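You operate a simulated robot arm through the tools that you are given. There is no shell and no other tool. Be economical: measure what you need, move in short steps, check, and stop when the job is done.

You are at the controls of a simulated robot arm. One attempt, no reset.

JOB
Lock the cabinet, then polish the finger marks off its door.
Fine: use the blue pad and put it back. Set down upright: blue pad. What is to be rubbed or washed off counts as gone when no trace of it is left.

It is judged by the outcome, as a careful person would: the job done as asked, and still so three seconds after it is handed in. It fails if anything else is knocked over, pushed out of place, dropped, spilled or broken.

ROBOT AND FRAMES
A 6-joint arm with a two-finger parallel gripper on a trunk, on a base that drives. Base frame: it is fixed to the floor where the robot stands at the start and does not move with it; the origin is under the middle of the robot, x ahead of it, y to its left, z up. Lengths are in m, angles in rad, forces in N, time in s.
With the tool pointing down near the work surface it reaches from about 0.32 to 0.7 m from the robot's upright axis, wherever it stands. Its first joint turns from -2.897 to 2.897 rad. Places, roughly: blue pad [-0.5, 1.25, 0.75]; cabinet door by the bench [0.6, 0, 0.7]; cabinet key [0.5, 0, 0.6]; white pad [-0.5, 1.25, 0.75]. Payload 4.1 kg.
The tool frame sits at the grasp point between the pads (the TCP): z along the fingers, y along the line on which they close. The tips reach 0.023 m beyond it. Largest opening 0.094 m; finger width 0.038, thickness 0.01; the body of the gripper, 0.054 by 0.096 m, starts 0.039 m behind the TCP.
Orientation is told as [roll, pitch, yaw] about the base's x, y, z axes, in that order, counted from this pose: with the fingers straight down and closing along the base's y, the tool's x points along the base's -x, its y along +y and its z along -z.

CONTROLS
- The arm moves only by the tool arm_command. Its argument "increments" is a list of rows, each a list of 7 numbers: the shift along the base's x, y, z in m, then the turn, a rotation vector about the base's x, y, z in rad, then the finger opening in m, from 0 to 0.094. In form: [[tx, ty, tz, rx, ry, rz, jaw], ...]. A call has 1 to 12 rows; each row is the pose to reach, as a shift and turn from the pose commanded when the call began. A row lasts 0.2 s, in which the tool goes at most 0.05 m and 0.15 rad; a call with a longer step from one row to the next is refused whole, and so is a gripper value outside its range. Where a pose cannot be reached the arm comes as near as it can. A force on the tool above 40 N (or 10 N above the force at the start of the call, whichever is more), or a blocked arm, ends the call early, and 0.2 s more pass. Each finger travels about 0.045 m/s and halts on what it meets, pressing with about 39 N; the grip force reading is that of the motor and also rises with nothing between the fingers. The clock runs only during rows and for 0.2 s after the last one: add rows that repeat a pose to give the fingers time. The reply holds the time, the measured pose of the TCP, the force on the tool along the base axes, the opening and the grip force, in the units named above and with some noise, with the torque about the TCP (base axes, N m) and any sound that the robot's microphone picked up.
- Cameras (640 x 400 px; columns grow to the right, rows downward): "scene" is now at [0.0117, 0.1623, 1.5472]; the picture's right is [-0.06, -1.00, 0.00], its down [-0.81, 0.05, -0.58] and it looks along [0.58, -0.04, -0.81] (base axes); focal length 290 px, centre (320, 200). "wrist" rides on the gripper at [0.086, 0.016, -0.074] in the tool frame; the picture's right is [-0.18, 0.98, 0.00], its down [-0.58, -0.11, -0.81] and it looks along [-0.79, -0.15, 0.59] (tool axes); focal length 243 px, centre (320, 200). There is no depth. A picture from a camera that has moved, and an enlarged one, comes with that camera's place and axes in the base frame and with its lens.
- camera(camera): a new picture of that camera. It takes no simulated time.
- move_column(by): slides the trunk up (or, below 0, down) by that many m; the arm and the scene camera ride with it, the base frame stays. It gives what a move gives, with no picture.
- roll_base(legs): drives the robot by 1 to 6 legs, each [ahead, turn to the left] in m and rad, along the robot's own axes; the way and the turn of a leg run together, so that a leg with both is an arc; at most 1.5 m and 3.142 rad a leg. The arm and the cameras ride along, it lands a little off, and it stops where it bumps. It gives what a move gives.
- aim_head(pan, tilt): turns the head with the scene camera to pan (to the left, within 2.705 rad either way) and tilt (down, from -0.506 to 1.204), counted from straight ahead of the robot. It gives what a move gives.
- zoom(camera, box): a new picture of the part [left, top, right, bottom] of that camera's present view, enlarged. It takes no simulated time.
- sign_off(): hands the job in; it is judged then, once.

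Work in short steps. Places have to be worked out from the pictures, the camera data and where the tool is seen: move nearer, look again, correct. Check each grasp and each placing, and mend what went wrong. You have 120 turns and 78 pictures in all, those below and enlarged ones among them. Open the gripper and draw the arm clear of the work before you hand the job in, unless the task says otherwise; then end with one line.

The tools are called after "Emit:" as name(argument=value, ...) on one line, values as JSON. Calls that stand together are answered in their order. arm_command: Moves the arm, as the interface text tells. Its arguments: {"type":"object","properties":{"increments":{"type":"array"}},"required":["increments"]} The other tools are called the same way: move_column (by) slides the trunk up or down; roll_base (legs) drives the base; aim_head (pan, tilt) turns the head that bears the scene camera; camera (camera) takes a picture; zoom (camera, box) takes an enlarged picture of a part of a camera's view; sign_off () hands the job in.

At the start:

```text
time: 0.0
eef_pos: [0.4342, 0.1951, 1.1267]
tool_rot: [-0.001, -0.001, 0.001]
ft_force: [-0.6, 0.2, -0.1]
wrist_torque: [-0.01, -0.03, 0.03]
gripper_width: 0.0941
finger_force: 0.0
trunk travel left (down, up): [-0.525, 0.065]
robot x, y, heading: [0.0036, 0.0006, -0.0]
head pan, tilt: [-0.061, 0.949]
```

scene: 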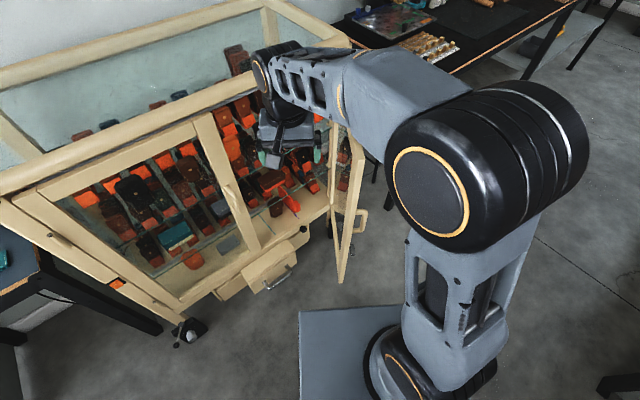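
wrist: 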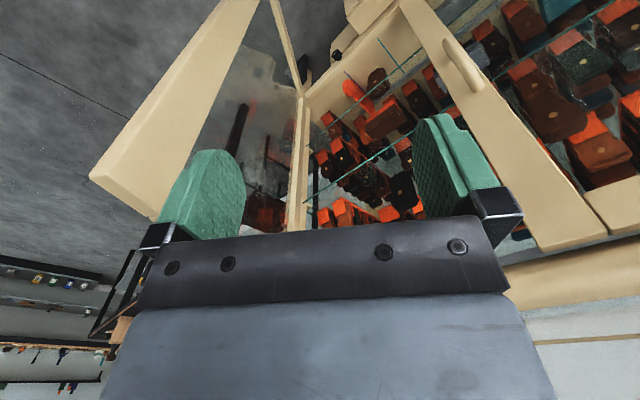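

The cabinet stands ahead with its right door seemingly ajar. I look closer at the cabinet and the gripper surroundings first.

Emit:
zoom(camera="scene", box=[180, 80, 400, 320])

Emit:
aim_head(pan=0.5, tilt=0.8)

Emit:
camera(camera="scene")

```text
1.67 times, centred on (290, 200) of scene
camera zoom: at [0.0117, 0.1623, 1.5472], right [-0.06, -1.0, 0.0], down [-0.81, 0.05, -0.58], along [0.58, -0.04, -0.81], focal length 484 px, centre (370, 200)
```

zoom: 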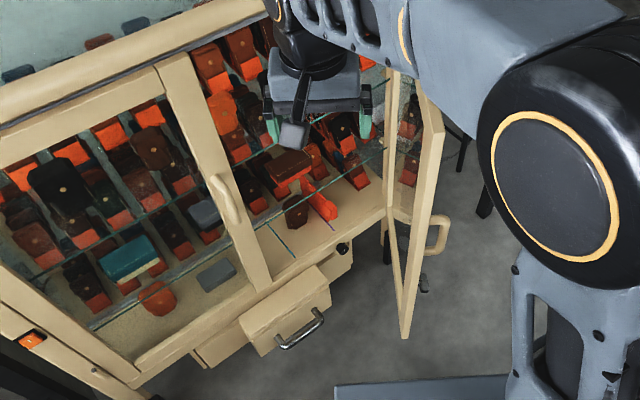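

```text
time: 1.0
eef_pos: [0.4334, 0.1968, 1.1264]
tool_rot: [0.001, 0.0, 0.0]
ft_force: [-0.4, -0.2, 0.1]
wrist_torque: [0.04, -0.03, 0.0]
gripper_width: 0.0942
finger_force: 0.0
trunk travel left (down, up): [-0.525, 0.065]
robot x, y, heading: [0.0014, 0.0011, 0.002]
head pan, tilt: [0.499, 0.799]
```

```text
74 pictures are left
camera scene: at [0.0099, 0.2053, 1.5586], right [0.48, -0.88, 0.0], down [-0.63, -0.34, -0.7], along [0.61, 0.33, -0.72], focal length 290 px, centre (320, 200)
```

scene: 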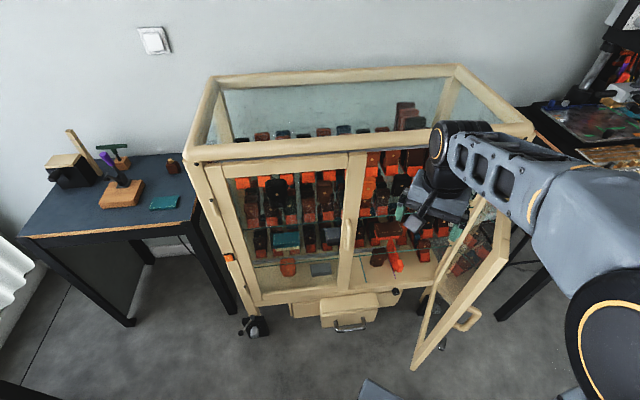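

The right-hand glass door stands open, swung toward me. I zoom in on the door, drawer and shelf contents to find the key and lock.

Emit:
zoom(camera="scene", box=[370, 180, 530, 380])

Emit:
zoom(camera="scene", box=[190, 160, 430, 340])

```text
2.00 times, centred on (450, 280) of scene
camera zoom: at [0.0099, 0.2053, 1.5586], right [0.48, -0.88, 0.0], down [-0.63, -0.34, -0.7], along [0.61, 0.33, -0.72], focal length 581 px, centre (60, 40)
```

zoom: 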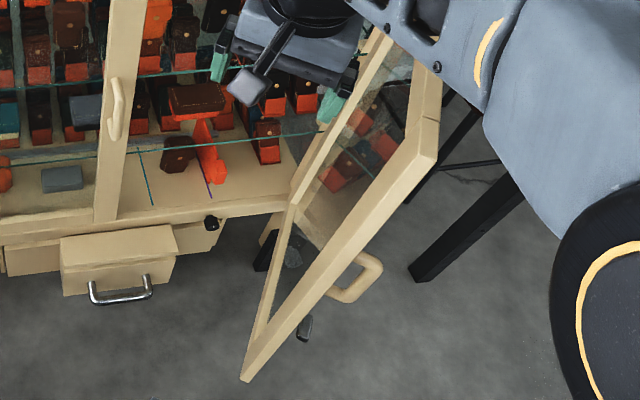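

```text
2.22 times, centred on (310, 250) of scene
camera zoom: at [0.0099, 0.2053, 1.5586], right [0.48, -0.88, 0.0], down [-0.63, -0.34, -0.7], along [0.61, 0.33, -0.72], focal length 645 px, centre (342, 89)
```

zoom: 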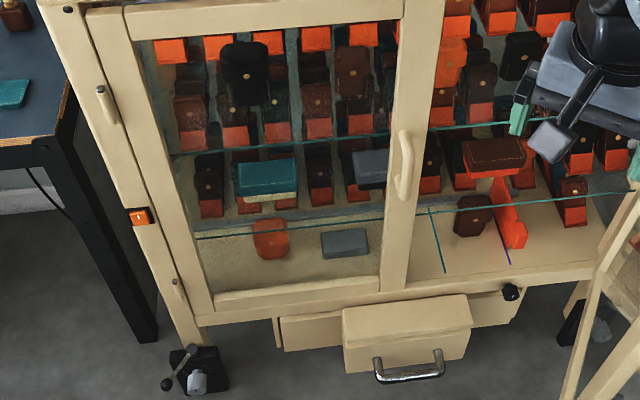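

The key seems to sit in the open right-hand door below its handle (door hinge near (0.78,0.06), free edge near (0.41,0.05)). I lift the arm above the door, carry it to the right side, and look again.

Emit:
arm_command(increments=[[0, 0, 0.05, 0, 0, 0, 0.094], [-0.02, 0, 0.1, 0, 0, 0, 0.094], [-0.03, 0, 0.14, 0, 0, 0, 0.094], [-0.03, -0.05, 0.15, 0, 0, 0, 0.06], [-0.03, -0.1, 0.15, 0, 0, 0, 0.04], [-0.03, -0.15, 0.15, 0, 0, 0, 0.02], [-0.03, -0.2, 0.15, 0, 0, 0, 0], [-0.03, -0.25, 0.15, 0, 0, 0, 0], [-0.03, -0.3, 0.15, 0, 0, 0, 0], [-0.03, -0.35, 0.15, 0, 0, 0, 0], [-0.03, -0.4, 0.15, 0, 0, 0, 0], [-0.03, -0.45, 0.15, 0, 0, 0, 0]])

Emit:
aim_head(pan=0.1, tilt=0.8)

Emit:
camera(camera="scene")

Emit:
camera(camera="wrist")

```text
refused: row 2 steps farther than a row can; nothing moved
```

```text
time: 1.8
eef_pos: [0.4341, 0.1954, 1.126]
tool_rot: [-0.001, -0.001, -0.003]
ft_force: [0.4, -0.1, 1.6]
wrist_torque: [-0.03, 0.01, -0.02]
gripper_width: 0.094
finger_force: 0.0
trunk travel left (down, up): [-0.525, 0.065]
robot x, y, heading: [-0.001, 0.0015, -0.003]
head pan, tilt: [0.099, 0.799]
```

```text
71 pictures are left
camera scene: at [0.0194, 0.1748, 1.5586], right [0.1, -0.99, 0.0], down [-0.71, -0.07, -0.7], along [0.69, 0.07, -0.72], focal length 290 px, centre (320, 200)
```

scene: 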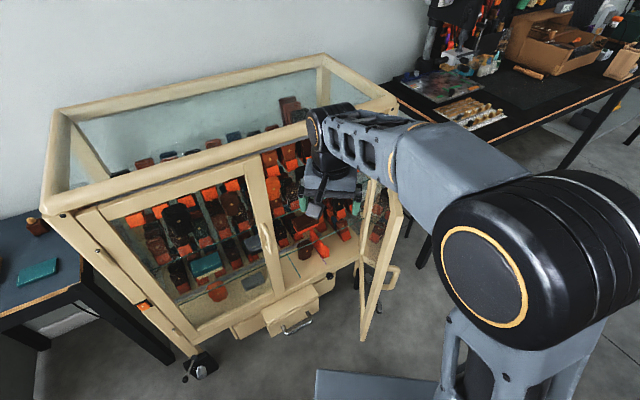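

```text
70 pictures are left
camera wrist: at [0.3484, 0.2118, 1.2007], right [0.18, 0.98, 0.0], down [0.58, -0.11, 0.81], along [0.79, -0.15, -0.59], focal length 243 px, centre (320, 200)
```

wrist: 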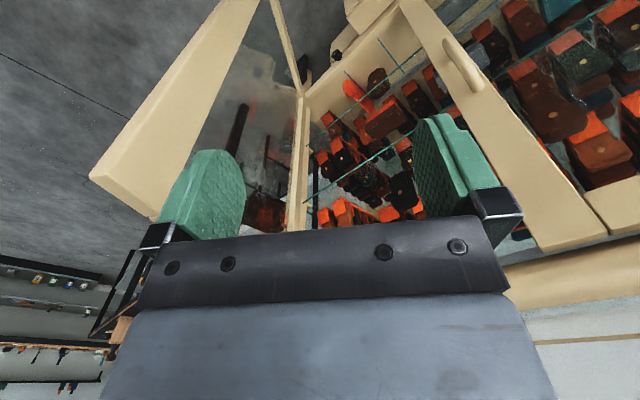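

The wrist view puts the open door's top free corner near (0.43, 0.05, 1.10). I redo the lift and sideways move with smaller steps.

Emit:
arm_command(increments=[[0, 0, 0.045, 0, 0, 0, 0.094], [-0.02, 0, 0.085, 0, 0, 0, 0.094], [-0.04, 0, 0.125, 0, 0, 0, 0.094], [-0.04, -0.035, 0.155, 0, 0, 0, 0.06], [-0.04, -0.08, 0.155, 0, 0, 0, 0.04], [-0.04, -0.125, 0.155, 0, 0, 0, 0.02], [-0.04, -0.17, 0.155, 0, 0, 0, 0], [-0.04, -0.215, 0.155, 0, 0, 0, 0], [-0.04, -0.26, 0.155, 0, 0, 0, 0], [-0.04, -0.305, 0.155, 0, 0, 0, 0], [-0.04, -0.35, 0.155, 0, 0, 0, 0], [-0.04, -0.395, 0.155, 0, 0, 0, 0]])

Emit:
camera(camera="wrist")

Emit:
camera(camera="scene")

```text
time: 4.4
eef_pos: [0.3952, -0.1997, 1.2818]
tool_rot: [-0.002, 0.001, 0.0]
ft_force: [0.3, 0.5, 0.3]
wrist_torque: [-0.02, 0.01, -0.03]
gripper_width: 0.0
finger_force: 39.7
trunk travel left (down, up): [-0.525, 0.065]
robot x, y, heading: [0.0021, 0.0004, 0.001]
head pan, tilt: [0.099, 0.799]
```

```text
69 pictures are left
camera wrist: at [0.3093, -0.1829, 1.3563], right [0.18, 0.98, 0.0], down [0.58, -0.11, 0.81], along [0.79, -0.15, -0.59], focal length 243 px, centre (320, 200)
```

wrist: 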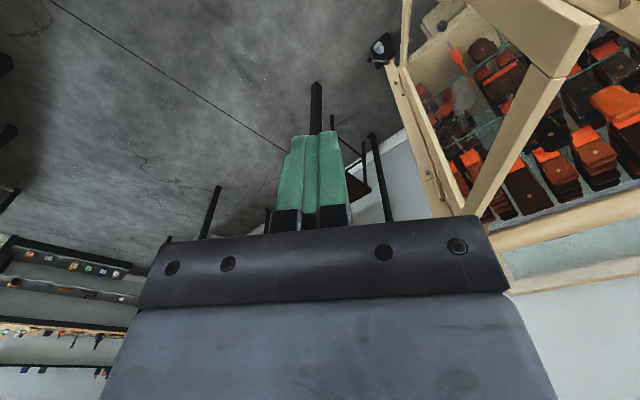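

```text
68 pictures are left
camera scene: at [0.0196, 0.1739, 1.5587], right [0.1, -1.0, 0.0], down [-0.71, -0.07, -0.7], along [0.69, 0.07, -0.72], focal length 290 px, centre (320, 200)
```

scene: 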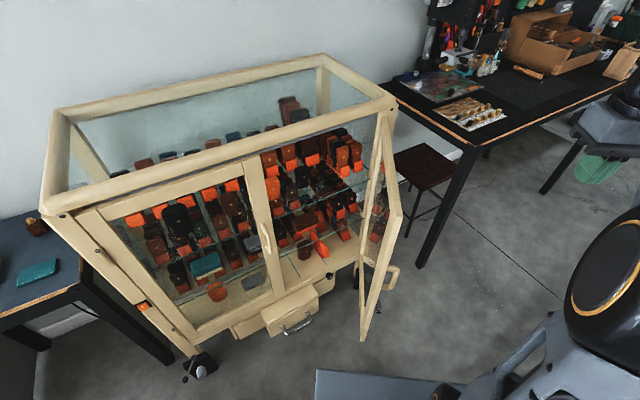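

Now the door is in plain view; I zoom in on it.

Emit:
zoom(camera="scene", box=[240, 180, 440, 350])

Emit:
zoom(camera="scene", box=[320, 90, 440, 250])

```text
2.35 times, centred on (340, 265) of scene
camera zoom: at [0.0196, 0.1739, 1.5587], right [0.1, -1.0, 0.0], down [-0.71, -0.07, -0.7], along [0.69, 0.07, -0.72], focal length 683 px, centre (273, 47)
```

zoom: 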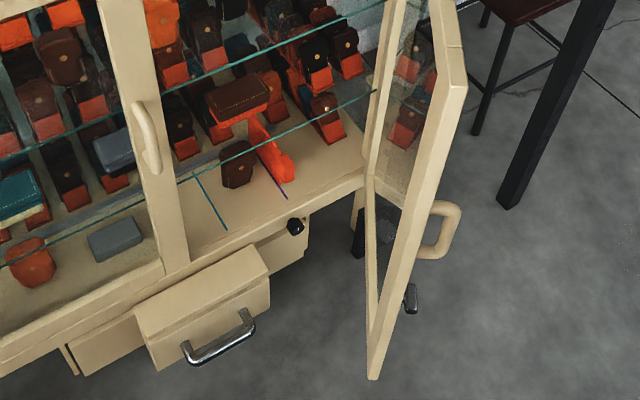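

```text
2.50 times, centred on (380, 170) of scene
camera zoom: at [0.0196, 0.1739, 1.5587], right [0.1, -1.0, 0.0], down [-0.71, -0.07, -0.7], along [0.69, 0.07, -0.72], focal length 726 px, centre (170, 275)
```

zoom: 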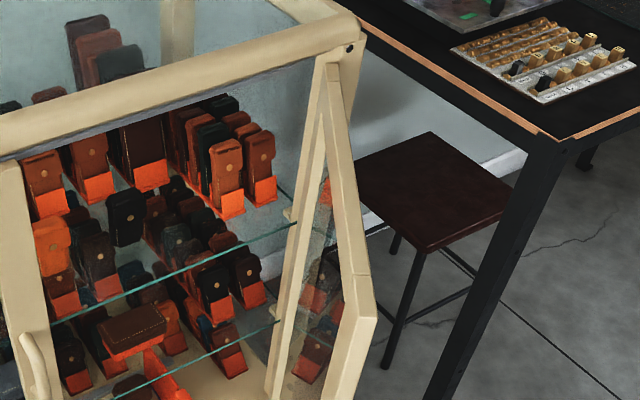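

The key's bow (about (0.47, 0.01, 0.57)) sits on the outer side under the handle. I tilt the tool to point forward while staying on the right side of the door.

Emit:
arm_command(increments=[[0.005, -0.0, -0.015, 0, -0.143, 0, 0], [0.01, -0.0, -0.03, 0, -0.286, 0, 0], [0.015, 0, -0.045, 0, -0.428, 0, 0], [0.02, 0, -0.06, 0, -0.571, 0, 0], [0.025, 0, -0.075, 0, -0.714, 0, 0], [0.03, 0, -0.09, 0, -0.857, 0, 0], [0.035, 0, -0.105, 0, -1.0, 0, 0], [0.04, 0, -0.12, 0, -1.142, 0, 0], [0.045, 0, -0.135, 0, -1.285, 0, 0], [0.05, 0, -0.15, 0, -1.428, 0, 0], [0.055, 0, -0.165, 0, -1.571, 0, 0], [0.055, 0, -0.18, 0, -1.571, 0, 0]])

```text
time: 7.0
eef_pos: [0.4478, -0.1988, 1.1004]
tool_rot: [2.969, -1.57, -2.971]
ft_force: [-1.1, 0.0, 0.4]
wrist_torque: [0.02, -0.01, 0.01]
gripper_width: 0.0001
finger_force: 39.2
trunk travel left (down, up): [-0.525, 0.065]
robot x, y, heading: [-0.0001, 0.001, 0.003]
head pan, tilt: [0.099, 0.799]
```

Tool is horizontal. I yaw it to the left by 0.8 rad and lower to about z 0.88, still right of the door.

Emit:
arm_command(increments=[[0, 0, -0.035, 0, 0, 0.133, 0], [0, 0, -0.07, 0, 0, 0.267, 0], [0, 0, -0.105, 0, 0, 0.4, 0], [0, 0.01, -0.14, 0, 0, 0.533, 0], [0, 0.02, -0.175, 0, 0, 0.667, 0], [0, 0.03, -0.21, 0, 0, 0.8, 0]])

Emit:
camera(camera="wrist")

Emit:
camera(camera="scene")

```text
time: 8.4
eef_pos: [0.4504, -0.1717, 0.8926]
tool_rot: [-2.771, -1.572, -2.712]
ft_force: [0.2, 0.6, 0.7]
wrist_torque: [-0.02, 0.0, -0.01]
gripper_width: 0.0
finger_force: 39.5
trunk travel left (down, up): [-0.525, 0.065]
robot x, y, heading: [-0.0002, -0.0029, -0.003]
head pan, tilt: [0.099, 0.799]
```

```text
65 pictures are left
camera wrist: at [0.3872, -0.2137, 0.8049], right [-0.71, 0.68, 0.18], down [-0.48, -0.66, 0.58], along [0.52, 0.32, 0.79], focal length 243 px, centre (320, 200)
```

wrist: 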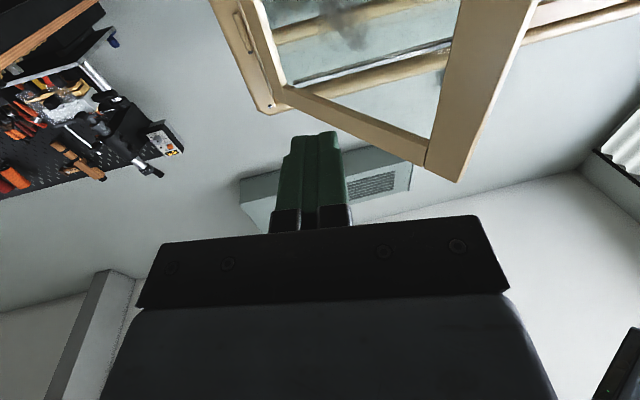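

```text
64 pictures are left
camera scene: at [0.0196, 0.1745, 1.5587], right [0.1, -1.0, 0.0], down [-0.71, -0.07, -0.7], along [0.69, 0.07, -0.72], focal length 290 px, centre (320, 200)
```

scene: 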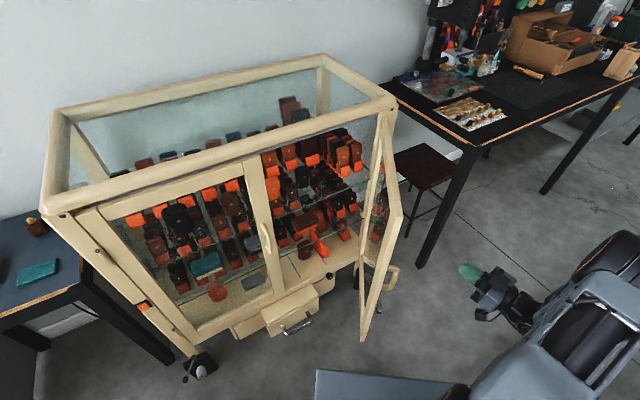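

Fingertips are now at about (0.466,-0.155,0.89) on the outer side, pointing up-left. I sweep them left to meet the door's outer stile and begin pushing it along its arc.

Emit:
arm_command(increments=[[0, 0.045, 0, 0, 0, 0, 0], [0, 0.09, 0, 0, 0, 0, 0], [0, 0.13, 0, 0, 0, 0, 0], [0.0, 0.16, 0, 0, 0, 0, 0], [0.002, 0.19, 0, 0, 0, 0, 0], [0.003, 0.22, 0, 0, 0, 0, 0], [0.006, 0.25, 0, 0, 0, 0, 0], [0.009, 0.275, 0, 0, 0, 0, 0]])

Emit:
camera(camera="scene")

```text
time: 10.2
eef_pos: [0.5275, 0.086, 0.9307]
tool_rot: [1.314, -1.548, -0.506]
ft_force: [0.2, -0.1, 0.8]
wrist_torque: [0.0, 0.02, -0.04]
gripper_width: 0.0004
finger_force: 38.8
out of reach, approached as far as the arm can: row 2, 3, 4, 5, 6, 7, 8
trunk travel left (down, up): [-0.525, 0.065]
robot x, y, heading: [-0.0005, -0.0004, 0.004]
head pan, tilt: [0.099, 0.799]
```

```text
63 pictures are left
camera scene: at [0.0195, 0.1753, 1.5586], right [0.1, -0.99, 0.0], down [-0.71, -0.07, -0.7], along [0.69, 0.07, -0.72], focal length 290 px, centre (320, 200)
```

scene: 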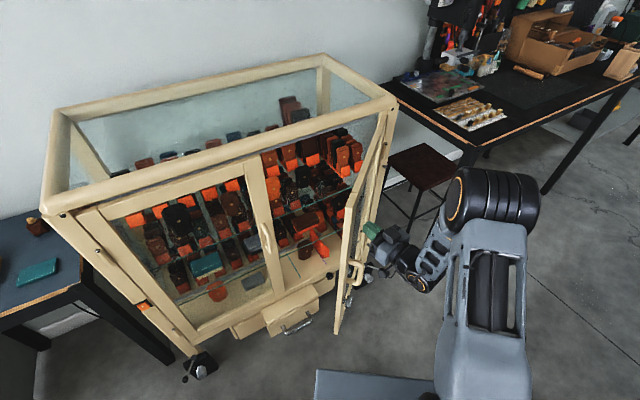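

The door has begun to swing; the near poses were out of reach so the arm slid along. I continue pushing on the arc, farther out where reach is better.

Emit:
arm_command(increments=[[0.0, 0.04, 0, 0, 0, 0, 0], [0.01, 0.08, 0, 0, 0, 0, 0], [0.03, 0.11, 0, 0, 0, 0, 0]])

```text
time: 11.0
eef_pos: [0.5586, 0.1939, 0.9351]
tool_rot: [-2.405, -1.571, -3.075]
ft_force: [-0.3, 0.6, -1.0]
wrist_torque: [0.0, -0.01, 0.04]
gripper_width: 0.0002
finger_force: 39.6
out of reach, approached as far as the arm can: row 1, 2
trunk travel left (down, up): [-0.525, 0.065]
robot x, y, heading: [0.0001, 0.0019, 0.0]
head pan, tilt: [0.099, 0.799]
```

Commanded and measured poses agree now; the door is roughly 20° from closed. I keep pushing gently along the arc.

Emit:
arm_command(increments=[[0.01, 0.016, 0, 0, 0, 0, 0], [0.022, 0.032, 0, 0, 0, 0, 0], [0.035, 0.044, 0, 0, 0, 0, 0], [0.05, 0.056, 0, 0, 0, 0, 0], [0.062, 0.064, 0, 0, 0, 0, 0], [0.072, 0.071, 0, 0, 0, 0, 0], [0.08, 0.077, 0, 0, 0, 0, 0]])

Emit:
camera(camera="scene")

```text
time: 12.6
eef_pos: [0.639, 0.2698, 0.9347]
tool_rot: [-2.136, -1.57, 2.935]
ft_force: [-0.3, 1.1, -0.1]
wrist_torque: [-0.01, 0.0, 0.01]
gripper_width: 0.0
finger_force: 38.7
trunk travel left (down, up): [-0.525, 0.065]
robot x, y, heading: [0.0026, -0.001, -0.001]
head pan, tilt: [0.099, 0.799]
```

```text
62 pictures are left
camera scene: at [0.0194, 0.1747, 1.5586], right [0.1, -1.0, 0.0], down [-0.71, -0.07, -0.7], along [0.69, 0.07, -0.72], focal length 290 px, centre (320, 200)
```

scene: 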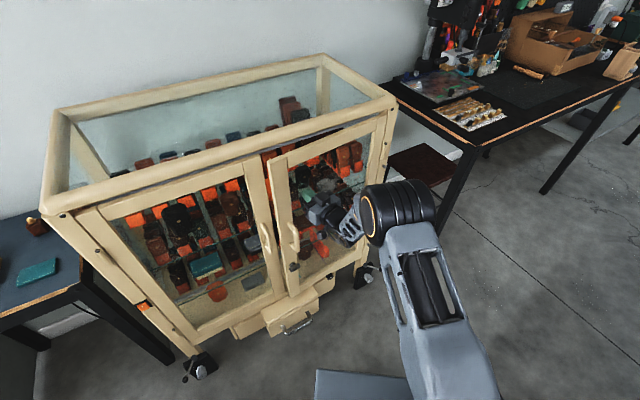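

The door is a few degrees from closed. I push slowly along the cabinet normal until it seats.

Emit:
arm_command(increments=[[0.008, 0.006, 0, 0, 0, 0, 0], [0.016, 0.011, 0, 0, 0, 0, 0], [0.024, 0.016, 0, 0, 0, 0, 0], [0.032, 0.022, 0, 0, 0, 0, 0], [0.04, 0.027, 0, 0, 0, 0, 0], [0.048, 0.032, 0, 0, 0, 0, 0]])

Emit:
zoom(camera="scene", box=[220, 110, 400, 320])

```text
time: 13.7
eef_pos: [0.6647, 0.2889, 0.936]
tool_rot: [1.41, -1.57, -0.612]
ft_force: [-28.7, -16.6, 13.1]
wrist_torque: [0.13, -0.27, -0.05]
gripper_width: 0.0
finger_force: 38.8
trunk travel left (down, up): [-0.525, 0.065]
robot x, y, heading: [0.0008, 0.0023, -0.002]
head pan, tilt: [0.099, 0.799]
stopped in row 5: the force on the tool passed its limit at 53 N (the readings are from after the stop); the commanded pose is now the measured one
```

```text
1.90 times, centred on (310, 215) of scene
camera zoom: at [0.0133, 0.1719, 1.5593], right [0.1, -1.0, 0.0], down [-0.71, -0.07, -0.7], along [0.7, 0.07, -0.71], focal length 553 px, centre (339, 171)
```

zoom: 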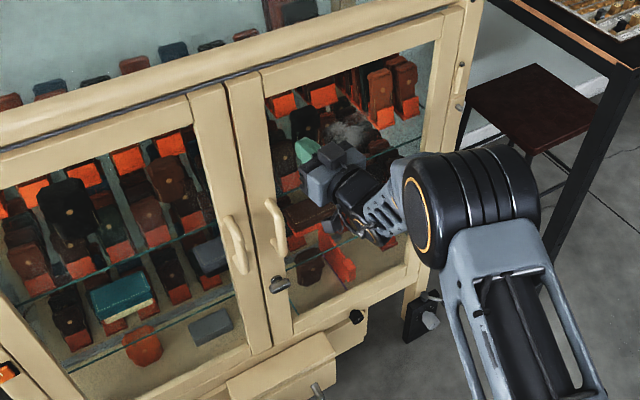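

The door is seated (normal force along about (0.86,0.5)); a smudge is visible on its glass near (0.73,0.22,0.93), and the key near (0.595,0.35,0.645). I back off, square the tool to the door and lower toward the key.

Emit:
arm_command(increments=[[-0.025, -0.017, 0, 0, 0, 0, 0], [-0.05, -0.034, 0, 0, 0, 0, 0.01], [-0.075, -0.04, 0, 0, 0, -0.07, 0.02], [-0.095, -0.045, 0, 0, 0, -0.14, 0.03], [-0.11, -0.045, -0.01, 0, 0, -0.21, 0.04], [-0.125, -0.035, -0.04, 0, 0, -0.21, 0.05], [-0.135, -0.02, -0.08, 0, 0, -0.21, 0.05], [-0.14, -0.01, -0.125, 0, 0, -0.21, 0.05], [-0.145, -0.005, -0.17, 0, 0, -0.21, 0.05], [-0.145, 0, -0.215, 0, 0, -0.21, 0.05], [-0.145, 0, -0.26, 0, 0, -0.21, 0.05], [-0.145, 0, -0.285, 0, 0, -0.21, 0.05]])

Emit:
camera(camera="wrist")

Emit:
camera(camera="scene")

```text
time: 16.3
eef_pos: [0.5796, 0.2496, 0.6278]
tool_rot: [1.509, -1.52, -0.871]
ft_force: [-0.1, -1.0, 0.2]
wrist_torque: [0.01, 0.02, 0.0]
gripper_width: 0.0498
finger_force: 0.1
out of reach, approached as far as the arm can: row 4, 5, 6, 7, 8, 9, 10, 11, 12
trunk travel left (down, up): [-0.525, 0.065]
robot x, y, heading: [-0.0007, -0.0014, -0.002]
head pan, tilt: [0.099, 0.799]
```

```text
60 pictures are left
camera wrist: at [0.5086, 0.2223, 0.5416], right [-0.58, 0.78, 0.23], down [-0.56, -0.59, 0.58], along [0.59, 0.2, 0.78], focal length 243 px, centre (320, 200)
```

wrist: 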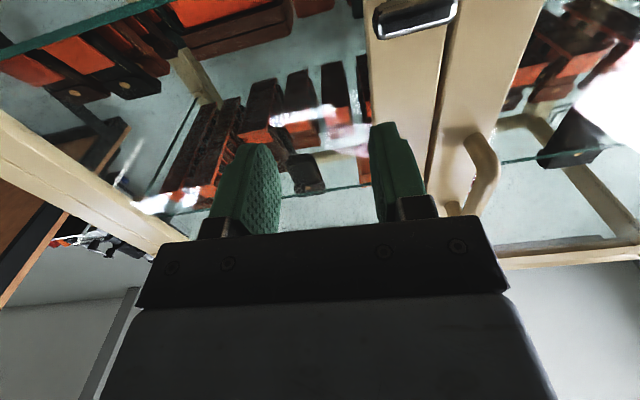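

```text
59 pictures are left
camera scene: at [0.0192, 0.1747, 1.5587], right [0.1, -1.0, 0.0], down [-0.71, -0.07, -0.7], along [0.69, 0.07, -0.72], focal length 290 px, centre (320, 200)
```

scene: 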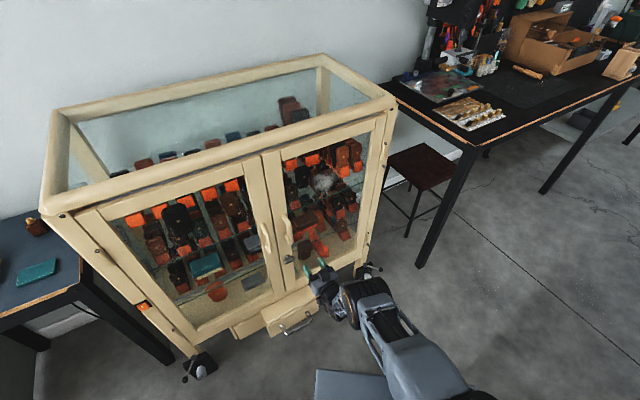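

The key's bow appears in both views, triangulating to about (0.617, 0.354, 0.605). I zoom on it to see its orientation.

Emit:
zoom(camera="scene", box=[260, 200, 340, 290])

Emit:
zoom(camera="wrist", box=[340, 0, 500, 100])

```text
4.44 times, centred on (300, 245) of scene
camera zoom: at [0.0192, 0.1747, 1.5587], right [0.1, -1.0, 0.0], down [-0.71, -0.07, -0.7], along [0.69, 0.07, -0.72], focal length 1291 px, centre (409, 0)
```

zoom: 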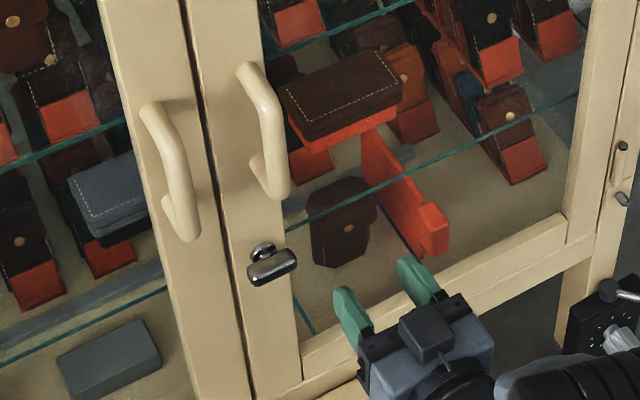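

```text
4.00 times, centred on (420, 50) of wrist
camera zoom: at [0.5086, 0.2223, 0.5416], right [-0.58, 0.78, 0.23], down [-0.56, -0.59, 0.58], along [0.59, 0.2, 0.78], focal length 970 px, centre (-80, 800)
```

zoom: 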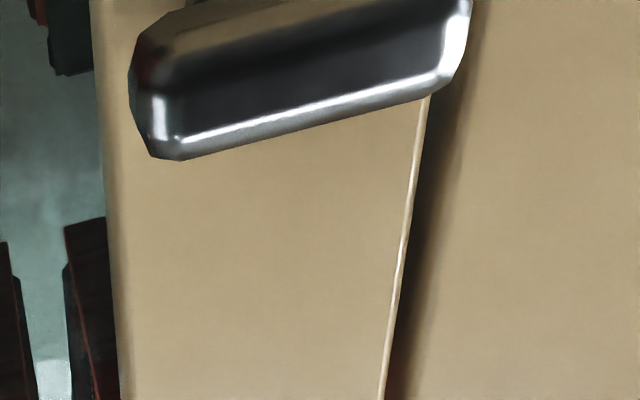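

The key has a horizontal chrome bar, so the fingers should close vertically on it. I roll the tool 90° about its axis while moving to a standoff in front of the key.

Emit:
arm_command(increments=[[-0.01, 0.005, 0, -0.1175, -0.0878, 0, 0.06], [-0.02, 0.01, 0, -0.235, -0.1756, 0, 0.06], [-0.025, 0.015, 0, -0.3526, -0.2635, 0, 0.06], [-0.025, 0.02, 0, -0.47, -0.3513, 0, 0.06], [-0.025, 0.026, 0, -0.5877, -0.439, 0, 0.06], [-0.025, 0.032, -0.004, -0.7053, -0.527, 0, 0.06], [-0.025, 0.038, -0.008, -0.823, -0.6147, 0, 0.06], [-0.025, 0.044, -0.012, -0.94, -0.7025, 0, 0.06], [-0.025, 0.05, -0.016, -1.058, -0.79, 0, 0.06], [-0.025, 0.056, -0.02, -1.1755, -0.878, 0, 0.06], [-0.025, 0.062, -0.023, -1.293, -0.966, 0, 0.06], [-0.025, 0.062, -0.023, -1.293, -0.966, 0, 0.06]])

Emit:
camera(camera="wrist")

Emit:
zoom(camera="scene", box=[240, 200, 360, 320])

```text
time: 17.6
eef_pos: [0.6415, 0.3008, 0.6377]
tool_rot: [-0.854, -1.169, 1.708]
ft_force: [-29.0, -24.3, 17.4]
wrist_torque: [0.5, -1.36, -1.09]
gripper_width: 0.0578
finger_force: 0.1
out of reach, approached as far as the arm can: row 1, 2, 3, 4, 5, 6
trunk travel left (down, up): [-0.525, 0.065]
robot x, y, heading: [-0.002, -0.0014, -0.013]
head pan, tilt: [0.099, 0.799]
stopped in row 6: the force on the tool passed its limit at 161 N (the readings are from after the stop); the commanded pose is now the measured one
```

```text
56 pictures are left
camera wrist: at [0.5861, 0.2242, 0.5723], right [-0.74, 0.66, -0.12], down [-0.48, -0.41, 0.77], along [0.46, 0.63, 0.62], focal length 243 px, centre (320, 200)
```

wrist: 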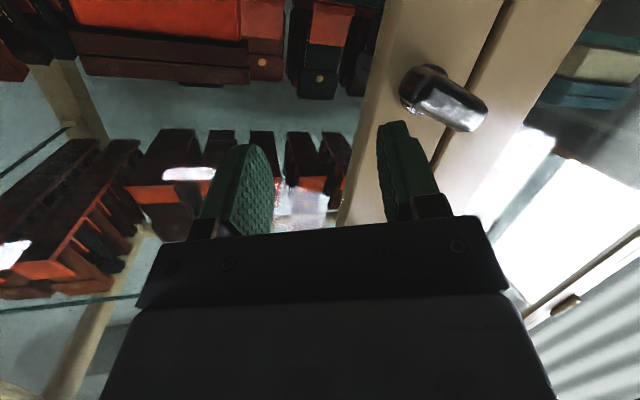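

```text
3.33 times, centred on (300, 260) of scene
camera zoom: at [0.0134, 0.1711, 1.5598], right [0.09, -1.0, 0.0], down [-0.71, -0.06, -0.7], along [0.7, 0.06, -0.71], focal length 968 px, centre (387, 0)
```

zoom: 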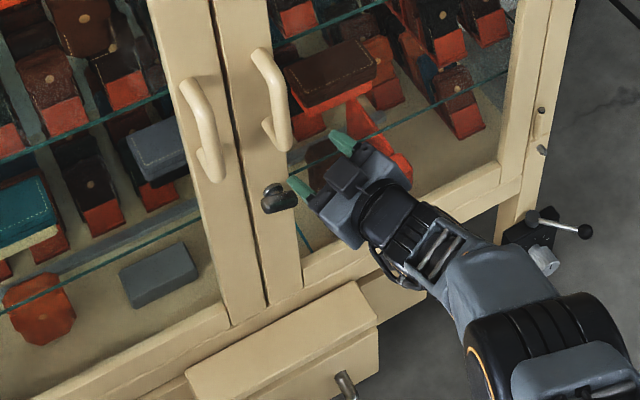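

The pose was unreachable close-in and the fingers bumped the glass. I need more room: I roll the base straight back 0.15 m so the arm works farther out.

Emit:
roll_base(legs=[[-0.15, 0]])

Emit:
camera(camera="scene")

```text
time: 19.0
eef_pos: [0.4946, 0.3062, 0.6339]
tool_rot: [-0.835, -1.167, 1.697]
ft_force: [0.1, 0.0, 0.2]
wrist_torque: [0.03, 0.01, 0.0]
gripper_width: 0.0599
finger_force: 0.1
trunk travel left (down, up): [-0.525, 0.065]
robot x, y, heading: [-0.1529, 0.0028, -0.001]
head pan, tilt: [0.099, 0.799]
```

```text
54 pictures are left
camera scene: at [-0.1294, 0.1751, 1.5586], right [0.1, -1.0, 0.0], down [-0.71, -0.07, -0.7], along [0.69, 0.07, -0.72], focal length 290 px, centre (320, 200)
```

scene: 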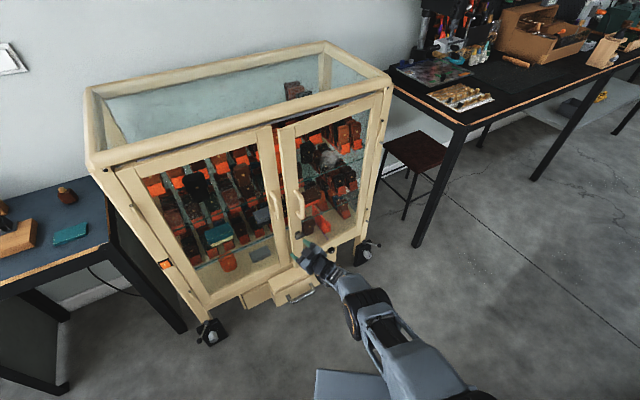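

The door has sprung slightly ajar again; I'll re-close it. First I finish the roll so the fingers close vertically, in free space.

Emit:
arm_command(increments=[[0, -0.003, -0.002, -0.09, -0.108, -0.004, 0.06], [0, -0.006, -0.004, -0.18, -0.217, -0.007, 0.06], [0, -0.01, -0.006, -0.27, -0.325, -0.011, 0.06], [0, -0.014, -0.008, -0.36, -0.433, -0.015, 0.06], [0, -0.018, -0.01, -0.449, -0.542, -0.018, 0.06], [0, -0.022, -0.01, -0.539, -0.65, -0.022, 0.06], [0, -0.026, -0.01, -0.629, -0.758, -0.026, 0.06], [0, -0.03, -0.01, -0.719, -0.867, -0.029, 0.06], [0, -0.034, -0.01, -0.809, -0.975, -0.033, 0.06]])

Emit:
camera(camera="wrist")

Emit:
zoom(camera="scene", box=[240, 180, 380, 310])

```text
time: 19.8
eef_pos: [0.5484, 0.3319, 0.7061]
tool_rot: [-1.077, -0.907, 1.914]
ft_force: [-8.6, 7.0, -14.8]
wrist_torque: [-0.01, 0.35, 0.15]
gripper_width: 0.0521
finger_force: 0.0
out of reach, approached as far as the arm can: row 1, 2, 3
trunk travel left (down, up): [-0.525, 0.065]
robot x, y, heading: [-0.1489, -0.0043, 0.005]
head pan, tilt: [0.099, 0.799]
stopped in row 3: the force on the tool passed its limit at 52 N (the readings are from after the stop); the commanded pose is now the measured one
```

```text
53 pictures are left
camera wrist: at [0.5034, 0.2404, 0.6495], right [-0.71, 0.59, -0.39], down [-0.61, -0.24, 0.75], along [0.35, 0.77, 0.53], focal length 243 px, centre (320, 200)
```

wrist: 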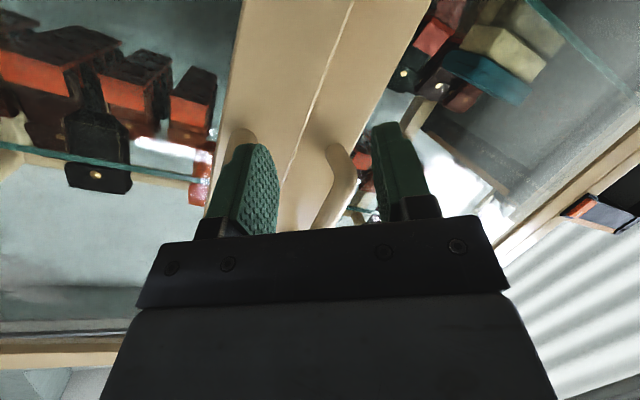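

```text
3.08 times, centred on (310, 245) of scene
camera zoom: at [-0.1311, 0.1753, 1.5586], right [0.1, -0.99, 0.0], down [-0.71, -0.07, -0.7], along [0.69, 0.07, -0.72], focal length 894 px, centre (351, 62)
```

zoom: 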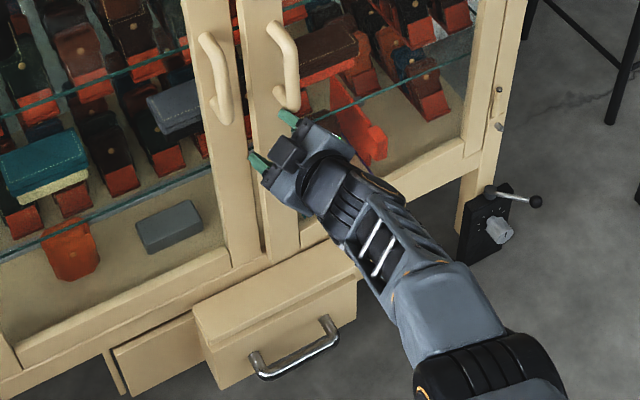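

The failures come from the arm sitting high on its trunk for a low horizontal tool. I back the base away first, then raise the arm so I can lower the trunk.

Emit:
roll_base(legs=[[-0.12, 0]])

Emit:
arm_command(increments=[[0, -0.0, 0.045, 0, 0, 0, 0.06], [0, 0, 0.09, 0, 0, 0, 0.06], [0, 0, 0.135, 0, 0, 0, 0.06], [0, 0, 0.18, 0, 0, 0, 0.06], [0, 0, 0.225, 0, 0, 0, 0.06], [0, 0, 0.27, 0, 0, 0, 0.06], [0, 0, 0.3, 0, 0, 0, 0.06]])

Emit:
move_column(by=-0.4)

Emit:
camera(camera="scene")

Emit:
camera(camera="wrist")

```text
time: 21.0
eef_pos: [0.4306, 0.3297, 0.7106]
tool_rot: [-1.104, -0.892, 1.936]
ft_force: [0.2, 0.2, -0.8]
wrist_torque: [0.01, 0.01, -0.01]
gripper_width: 0.06
finger_force: 0.0
trunk travel left (down, up): [-0.525, 0.065]
robot x, y, heading: [-0.273, 0.0004, 0.0]
head pan, tilt: [0.099, 0.799]
```

```text
time: 22.6
eef_pos: [0.4386, 0.3348, 0.7275]
tool_rot: [-1.105, -0.891, 1.936]
ft_force: [-0.1, -0.2, -0.2]
wrist_torque: [0.03, 0.01, -0.02]
gripper_width: 0.06
finger_force: 0.0
out of reach, approached as far as the arm can: row 1, 2, 3, 4, 5, 6, 7
trunk travel left (down, up): [-0.525, 0.065]
robot x, y, heading: [-0.2682, -0.002, 0.001]
head pan, tilt: [0.099, 0.799]
```

```text
time: 26.4
eef_pos: [0.4376, 0.3347, 0.3274]
tool_rot: [-1.106, -0.892, 1.935]
ft_force: [0.0, 0.5, 0.4]
wrist_torque: [0.04, 0.02, -0.02]
gripper_width: 0.0601
finger_force: 0.1
trunk travel left (down, up): [-0.125, 0.465]
robot x, y, heading: [-0.2713, 0.0042, -0.004]
head pan, tilt: [0.099, 0.799]
```

```text
51 pictures are left
camera scene: at [-0.2507, 0.1755, 1.1587], right [0.1, -1.0, 0.0], down [-0.71, -0.07, -0.7], along [0.69, 0.07, -0.72], focal length 290 px, centre (320, 200)
```

scene: 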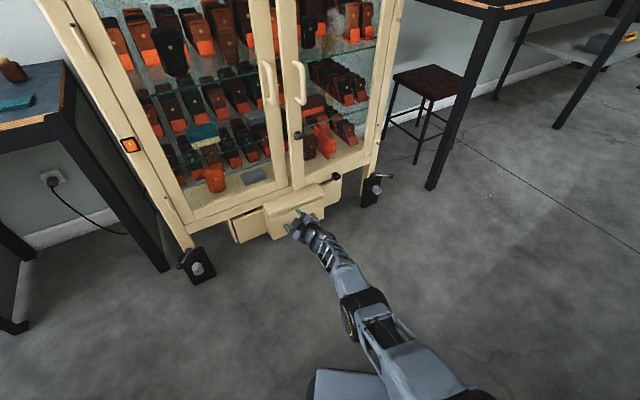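

```text
50 pictures are left
camera wrist: at [0.3949, 0.244, 0.2721], right [-0.7, 0.59, -0.41], down [-0.63, -0.23, 0.74], along [0.34, 0.77, 0.53], focal length 243 px, centre (320, 200)
```

wrist: 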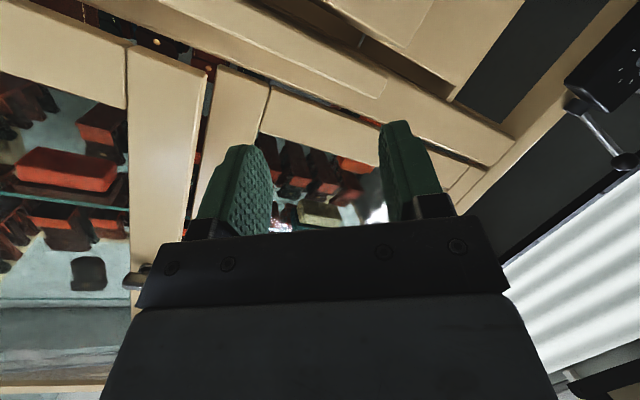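

The arm couldn't rise in this rolled pose, so a wrist joint seems at its limit. I roll back to the level pose (camera below) while rising and drawing back a bit.

Emit:
arm_command(increments=[[-0.01, 0, 0.035, 0.111, 0.027, -0.038, 0.06], [-0.02, 0, 0.07, 0.222, 0.054, -0.077, 0.06], [-0.03, 0, 0.105, 0.333, 0.081, -0.115, 0.06], [-0.03, 0, 0.145, 0.444, 0.107, -0.153, 0.06], [-0.03, 0, 0.185, 0.555, 0.134, -0.192, 0.06], [-0.03, 0, 0.225, 0.666, 0.161, -0.23, 0.06], [-0.03, 0, 0.265, 0.666, 0.161, -0.23, 0.06]])

Emit:
camera(camera="wrist")

```text
time: 28.1
eef_pos: [0.4437, 0.3505, 0.3781]
tool_rot: [2.545, -1.566, -1.941]
ft_force: [0.7, 0.0, 0.2]
wrist_torque: [-0.01, 0.01, 0.01]
gripper_width: 0.0601
finger_force: 0.1
out of reach, approached as far as the arm can: row 1, 2, 3, 4, 5, 6, 7
trunk travel left (down, up): [-0.125, 0.465]
robot x, y, heading: [-0.2701, 0.0026, 0.0]
head pan, tilt: [0.099, 0.799]
```

```text
49 pictures are left
camera wrist: at [0.3748, 0.3235, 0.2914], right [-0.56, 0.81, 0.19], down [-0.6, -0.55, 0.58], along [0.57, 0.21, 0.79], focal length 243 px, centre (320, 200)
```

wrist: 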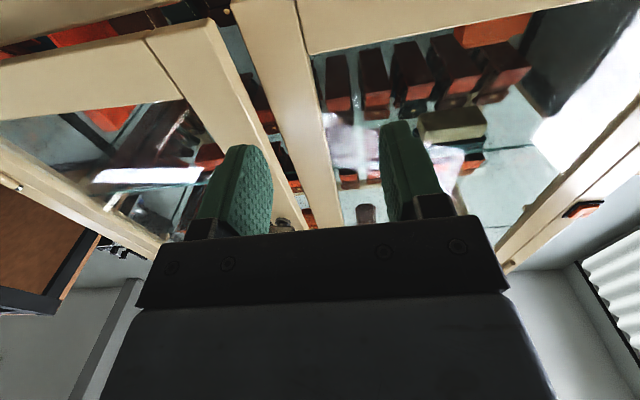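

The horizontal wrist seems bend-limited here. I pitch the tool down while drawing back and rising, to get out of the joint limit, then will re-approach with the lowered trunk.

Emit:
arm_command(increments=[[-0.015, -0.01, 0.0, -0.079, 0.118, 0, 0.06], [-0.03, -0.02, 0.0, -0.158, 0.237, 0, 0.06], [-0.045, -0.03, 0.01, -0.2375, 0.355, 0, 0.06], [-0.06, -0.04, 0.03, -0.317, 0.474, 0, 0.06], [-0.07, -0.05, 0.06, -0.396, 0.592, 0, 0.06], [-0.08, -0.055, 0.09, -0.475, 0.711, 0, 0.06], [-0.08, -0.055, 0.13, -0.554, 0.829, 0, 0.06], [-0.08, -0.055, 0.17, -0.633, 0.948, 0, 0.06], [-0.08, -0.055, 0.215, -0.7125, 1.066, 0, 0.06], [-0.08, -0.055, 0.26, -0.792, 1.185, 0, 0.06], [-0.08, -0.055, 0.305, -0.871, 1.303, 0, 0.06], [-0.08, -0.055, 0.35, -0.871, 1.303, 0, 0.06]])

Emit:
camera(camera="scene")

```text
time: 30.6
eef_pos: [0.3457, 0.2804, 0.7238]
tool_rot: [0.0, -0.007, 0.586]
ft_force: [0.7, 0.4, -0.6]
wrist_torque: [0.0, 0.03, 0.0]
gripper_width: 0.06
finger_force: 0.0
out of reach, approached as far as the arm can: row 1, 2, 3, 4, 6, 7, 11, 12
trunk travel left (down, up): [-0.125, 0.465]
robot x, y, heading: [-0.2677, -0.0014, -0.003]
head pan, tilt: [0.099, 0.799]
```

```text
48 pictures are left
camera scene: at [-0.2501, 0.1759, 1.1585], right [0.1, -1.0, 0.0], down [-0.71, -0.07, -0.7], along [0.69, 0.07, -0.72], focal length 290 px, centre (320, 200)
```

scene: 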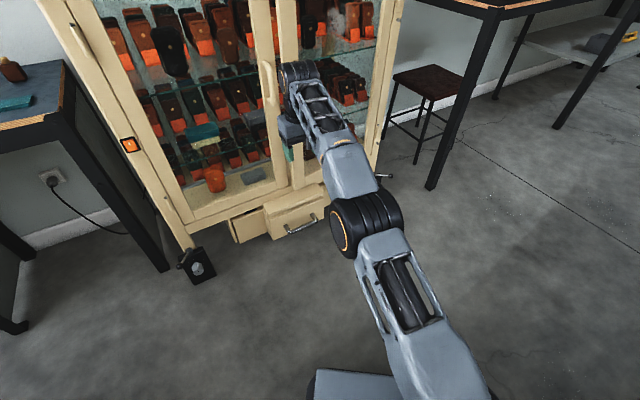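

Free again, tool down at (0.346,0.28,0.724). I pull in and lower the trunk a bit more, then tilt the tool forward at a comfortable radius.

Emit:
arm_command(increments=[[-0.03, -0.025, 0, 0, 0, 0, 0.06], [-0.06, -0.05, 0, 0, 0, 0, 0.06], [-0.09, -0.075, 0, 0, 0, 0, 0.06], [-0.1, -0.08, 0, 0.1, -0.1, 0, 0.06]])

Emit:
move_column(by=-0.08)

Emit:
arm_command(increments=[[0.005, 0.0, 0, 0.07, -0.11, 0, 0.06], [0.01, 0, 0, 0.14, -0.22, 0, 0.06], [0.015, 0.0, 0, 0.21, -0.33, 0, 0.06], [0.02, 0, 0, 0.28, -0.44, 0, 0.06], [0.025, 0, 0, 0.35, -0.55, 0, 0.06], [0.03, 0, 0, 0.42, -0.66, 0, 0.06], [0.035, 0, 0, 0.49, -0.77, 0, 0.06], [0.04, 0, 0, 0.56, -0.88, 0, 0.06], [0.04, 0, 0, 0.63, -0.99, 0, 0.06], [0.04, 0, 0, 0.7, -1.1, 0, 0.06], [0.04, 0, 0, 0.771, -1.203, 0, 0.06], [0.04, 0, 0, 0.771, -1.203, 0, 0.06]])

Emit:
camera(camera="scene")

```text
time: 31.6
eef_pos: [0.2428, 0.2003, 0.7291]
tool_rot: [0.028, -0.15, 0.584]
ft_force: [0.0, -0.9, -0.6]
wrist_torque: [-0.02, 0.0, -0.04]
gripper_width: 0.06
finger_force: 0.0
trunk travel left (down, up): [-0.125, 0.465]
robot x, y, heading: [-0.2684, 0.0013, 0.001]
head pan, tilt: [0.099, 0.799]
```

```text
time: 32.8
eef_pos: [0.2425, 0.2001, 0.6478]
tool_rot: [0.029, -0.148, 0.584]
ft_force: [0.0, -0.7, -1.0]
wrist_torque: [-0.02, -0.01, 0.01]
gripper_width: 0.0599
finger_force: 0.0
trunk travel left (down, up): [-0.045, 0.545]
robot x, y, heading: [-0.2671, -0.0013, -0.001]
head pan, tilt: [0.099, 0.799]
```

```text
time: 35.4
eef_pos: [0.2827, 0.1996, 0.6483]
tool_rot: [-2.052, -1.552, 2.652]
ft_force: [0.0, -0.4, 0.3]
wrist_torque: [0.0, -0.01, 0.02]
gripper_width: 0.06
finger_force: 0.0
trunk travel left (down, up): [-0.045, 0.545]
robot x, y, heading: [-0.2697, 0.0018, -0.003]
head pan, tilt: [0.099, 0.799]
```

```text
47 pictures are left
camera scene: at [-0.2507, 0.1755, 1.0786], right [0.1, -1.0, 0.0], down [-0.71, -0.07, -0.7], along [0.69, 0.07, -0.72], focal length 290 px, centre (320, 200)
```

scene: 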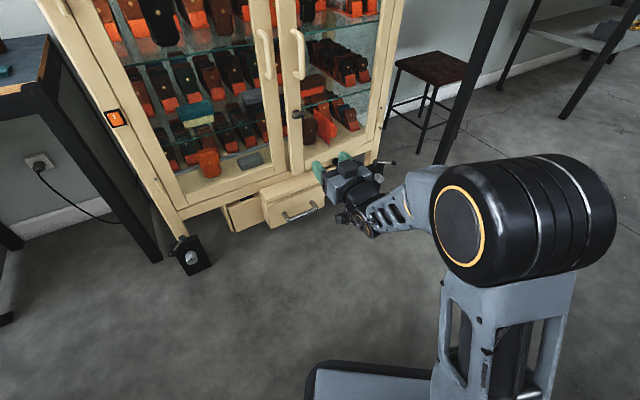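

Comfortable now, no reach warnings. I roll the tool 90° so fingers close vertically, and zoom on the door to see whether it's ajar.

Emit:
arm_command(increments=[[0, 0, 0, -0.1185, -0.079, 0, 0.06], [0, 0, 0, -0.237, -0.158, 0, 0.06], [0, 0, 0, -0.355, -0.2375, 0, 0.06], [0, 0, 0, -0.474, -0.317, 0, 0.06], [0, 0, 0, -0.592, -0.396, 0, 0.06], [0, 0, 0, -0.711, -0.475, 0, 0.06], [0, 0, 0, -0.829, -0.554, 0, 0.06], [0, 0, 0, -0.948, -0.633, 0, 0.06], [0, 0, 0, -1.066, -0.7125, 0, 0.06], [0, 0, 0, -1.185, -0.792, 0, 0.06], [0, 0, 0, -1.303, -0.871, 0, 0.06]])

Emit:
zoom(camera="scene", box=[230, 0, 410, 200])

Emit:
camera(camera="wrist")

```text
time: 37.8
eef_pos: [0.3452, 0.2086, 0.8822]
tool_rot: [-1.428, -0.132, 2.153]
ft_force: [-0.4, 0.5, 0.5]
wrist_torque: [0.01, 0.0, 0.01]
gripper_width: 0.06
finger_force: 0.0
out of reach, approached as far as the arm can: row 1, 2, 3, 4, 5, 6, 7, 8, 9, 10, 11
trunk travel left (down, up): [-0.045, 0.545]
robot x, y, heading: [-0.2728, 0.0022, 0.001]
head pan, tilt: [0.099, 0.799]
```

```text
2.00 times, centred on (320, 100) of scene
camera zoom: at [-0.2507, 0.1756, 1.0786], right [0.1, -1.0, 0.0], down [-0.71, -0.07, -0.7], along [0.69, 0.07, -0.72], focal length 581 px, centre (320, 400)
```

zoom: 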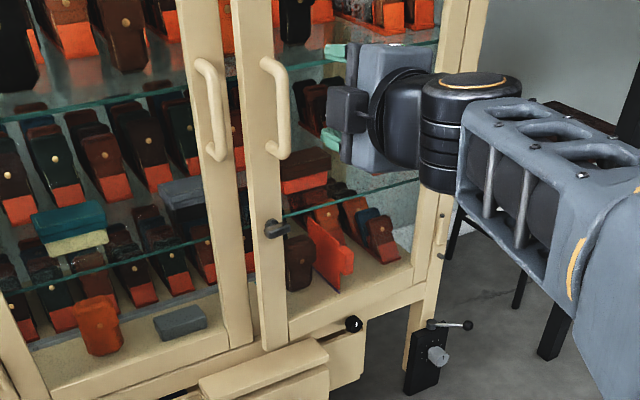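

```text
45 pictures are left
camera wrist: at [0.3289, 0.0956, 0.866], right [-0.29, 0.18, -0.94], down [-0.95, 0.03, 0.3], along [0.08, 0.98, 0.17], focal length 243 px, centre (320, 200)
```

wrist: 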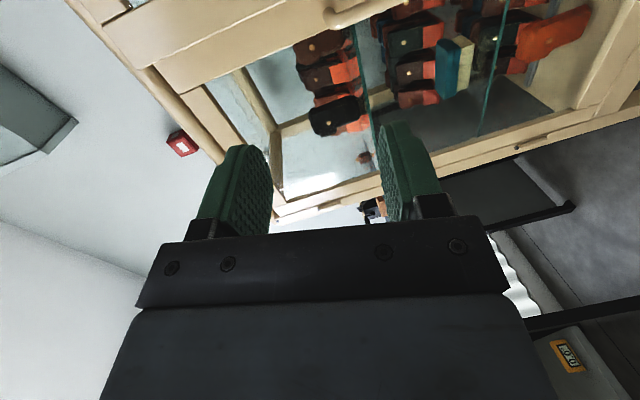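

Negative roll distorts the arm's position (wrist limit), so I undo it and return to the level pose, then try the opposite roll.

Emit:
arm_command(increments=[[-0.005, 0, -0.02, 0.1185, 0.079, 0, 0.06], [-0.01, 0, -0.04, 0.237, 0.158, 0, 0.06], [-0.015, 0, -0.06, 0.355, 0.2375, 0, 0.06], [-0.02, 0, -0.08, 0.474, 0.317, 0, 0.06], [-0.025, 0, -0.1, 0.592, 0.396, 0, 0.06], [-0.03, 0, -0.12, 0.711, 0.475, 0, 0.06], [-0.035, 0, -0.14, 0.829, 0.554, 0, 0.06], [-0.04, 0, -0.16, 0.948, 0.633, 0, 0.06], [-0.045, 0, -0.18, 1.066, 0.7125, 0, 0.06], [-0.05, 0, -0.2, 1.185, 0.792, 0, 0.06], [-0.06, 0, -0.23, 1.303, 0.871, 0, 0.06], [-0.06, 0, -0.235, 1.303, 0.871, 0, 0.06]])

Emit:
arm_command(increments=[[0, 0, 0, 0.1185, 0.079, 0, 0.06], [0, 0, 0, 0.237, 0.158, 0, 0.06], [0, 0, 0, 0.355, 0.2375, 0, 0.06], [0, 0, 0, 0.474, 0.317, 0, 0.06], [0, 0, 0, 0.592, 0.396, 0, 0.06], [0, 0, 0, 0.711, 0.475, 0, 0.06], [0, 0, 0, 0.829, 0.554, 0, 0.06], [0, 0, 0, 0.948, 0.633, 0, 0.06], [0, 0, 0, 1.066, 0.7125, 0, 0.06], [0, 0, 0, 1.185, 0.792, 0, 0.06], [0, 0, 0, 1.303, 0.871, 0, 0.06]])

Emit:
camera(camera="wrist")

```text
time: 40.4
eef_pos: [0.282, 0.2071, 0.6485]
tool_rot: [1.668, -1.436, -0.937]
ft_force: [0.4, 0.4, 0.0]
wrist_torque: [0.01, 0.04, -0.02]
gripper_width: 0.0601
finger_force: 0.2
out of reach, approached as far as the arm can: row 2, 3, 4
trunk travel left (down, up): [-0.045, 0.545]
robot x, y, heading: [-0.267, 0.0008, -0.006]
head pan, tilt: [0.099, 0.799]
```

```text
time: 42.8
eef_pos: [0.2804, 0.2061, 0.6466]
tool_rot: [1.714, 0.13, -0.974]
ft_force: [0.2, 0.4, 0.0]
wrist_torque: [-0.01, -0.02, -0.02]
gripper_width: 0.06
finger_force: 0.2
trunk travel left (down, up): [-0.045, 0.545]
robot x, y, heading: [-0.2655, -0.0023, -0.0]
head pan, tilt: [0.099, 0.799]
```

```text
44 pictures are left
camera wrist: at [0.1712, 0.2341, 0.6645], right [0.06, -0.34, 0.94], down [-0.34, -0.89, -0.3], along [0.94, -0.3, -0.17], focal length 243 px, centre (320, 200)
```

wrist: 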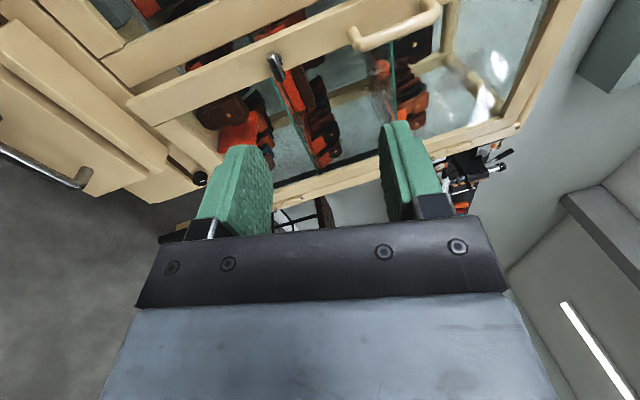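

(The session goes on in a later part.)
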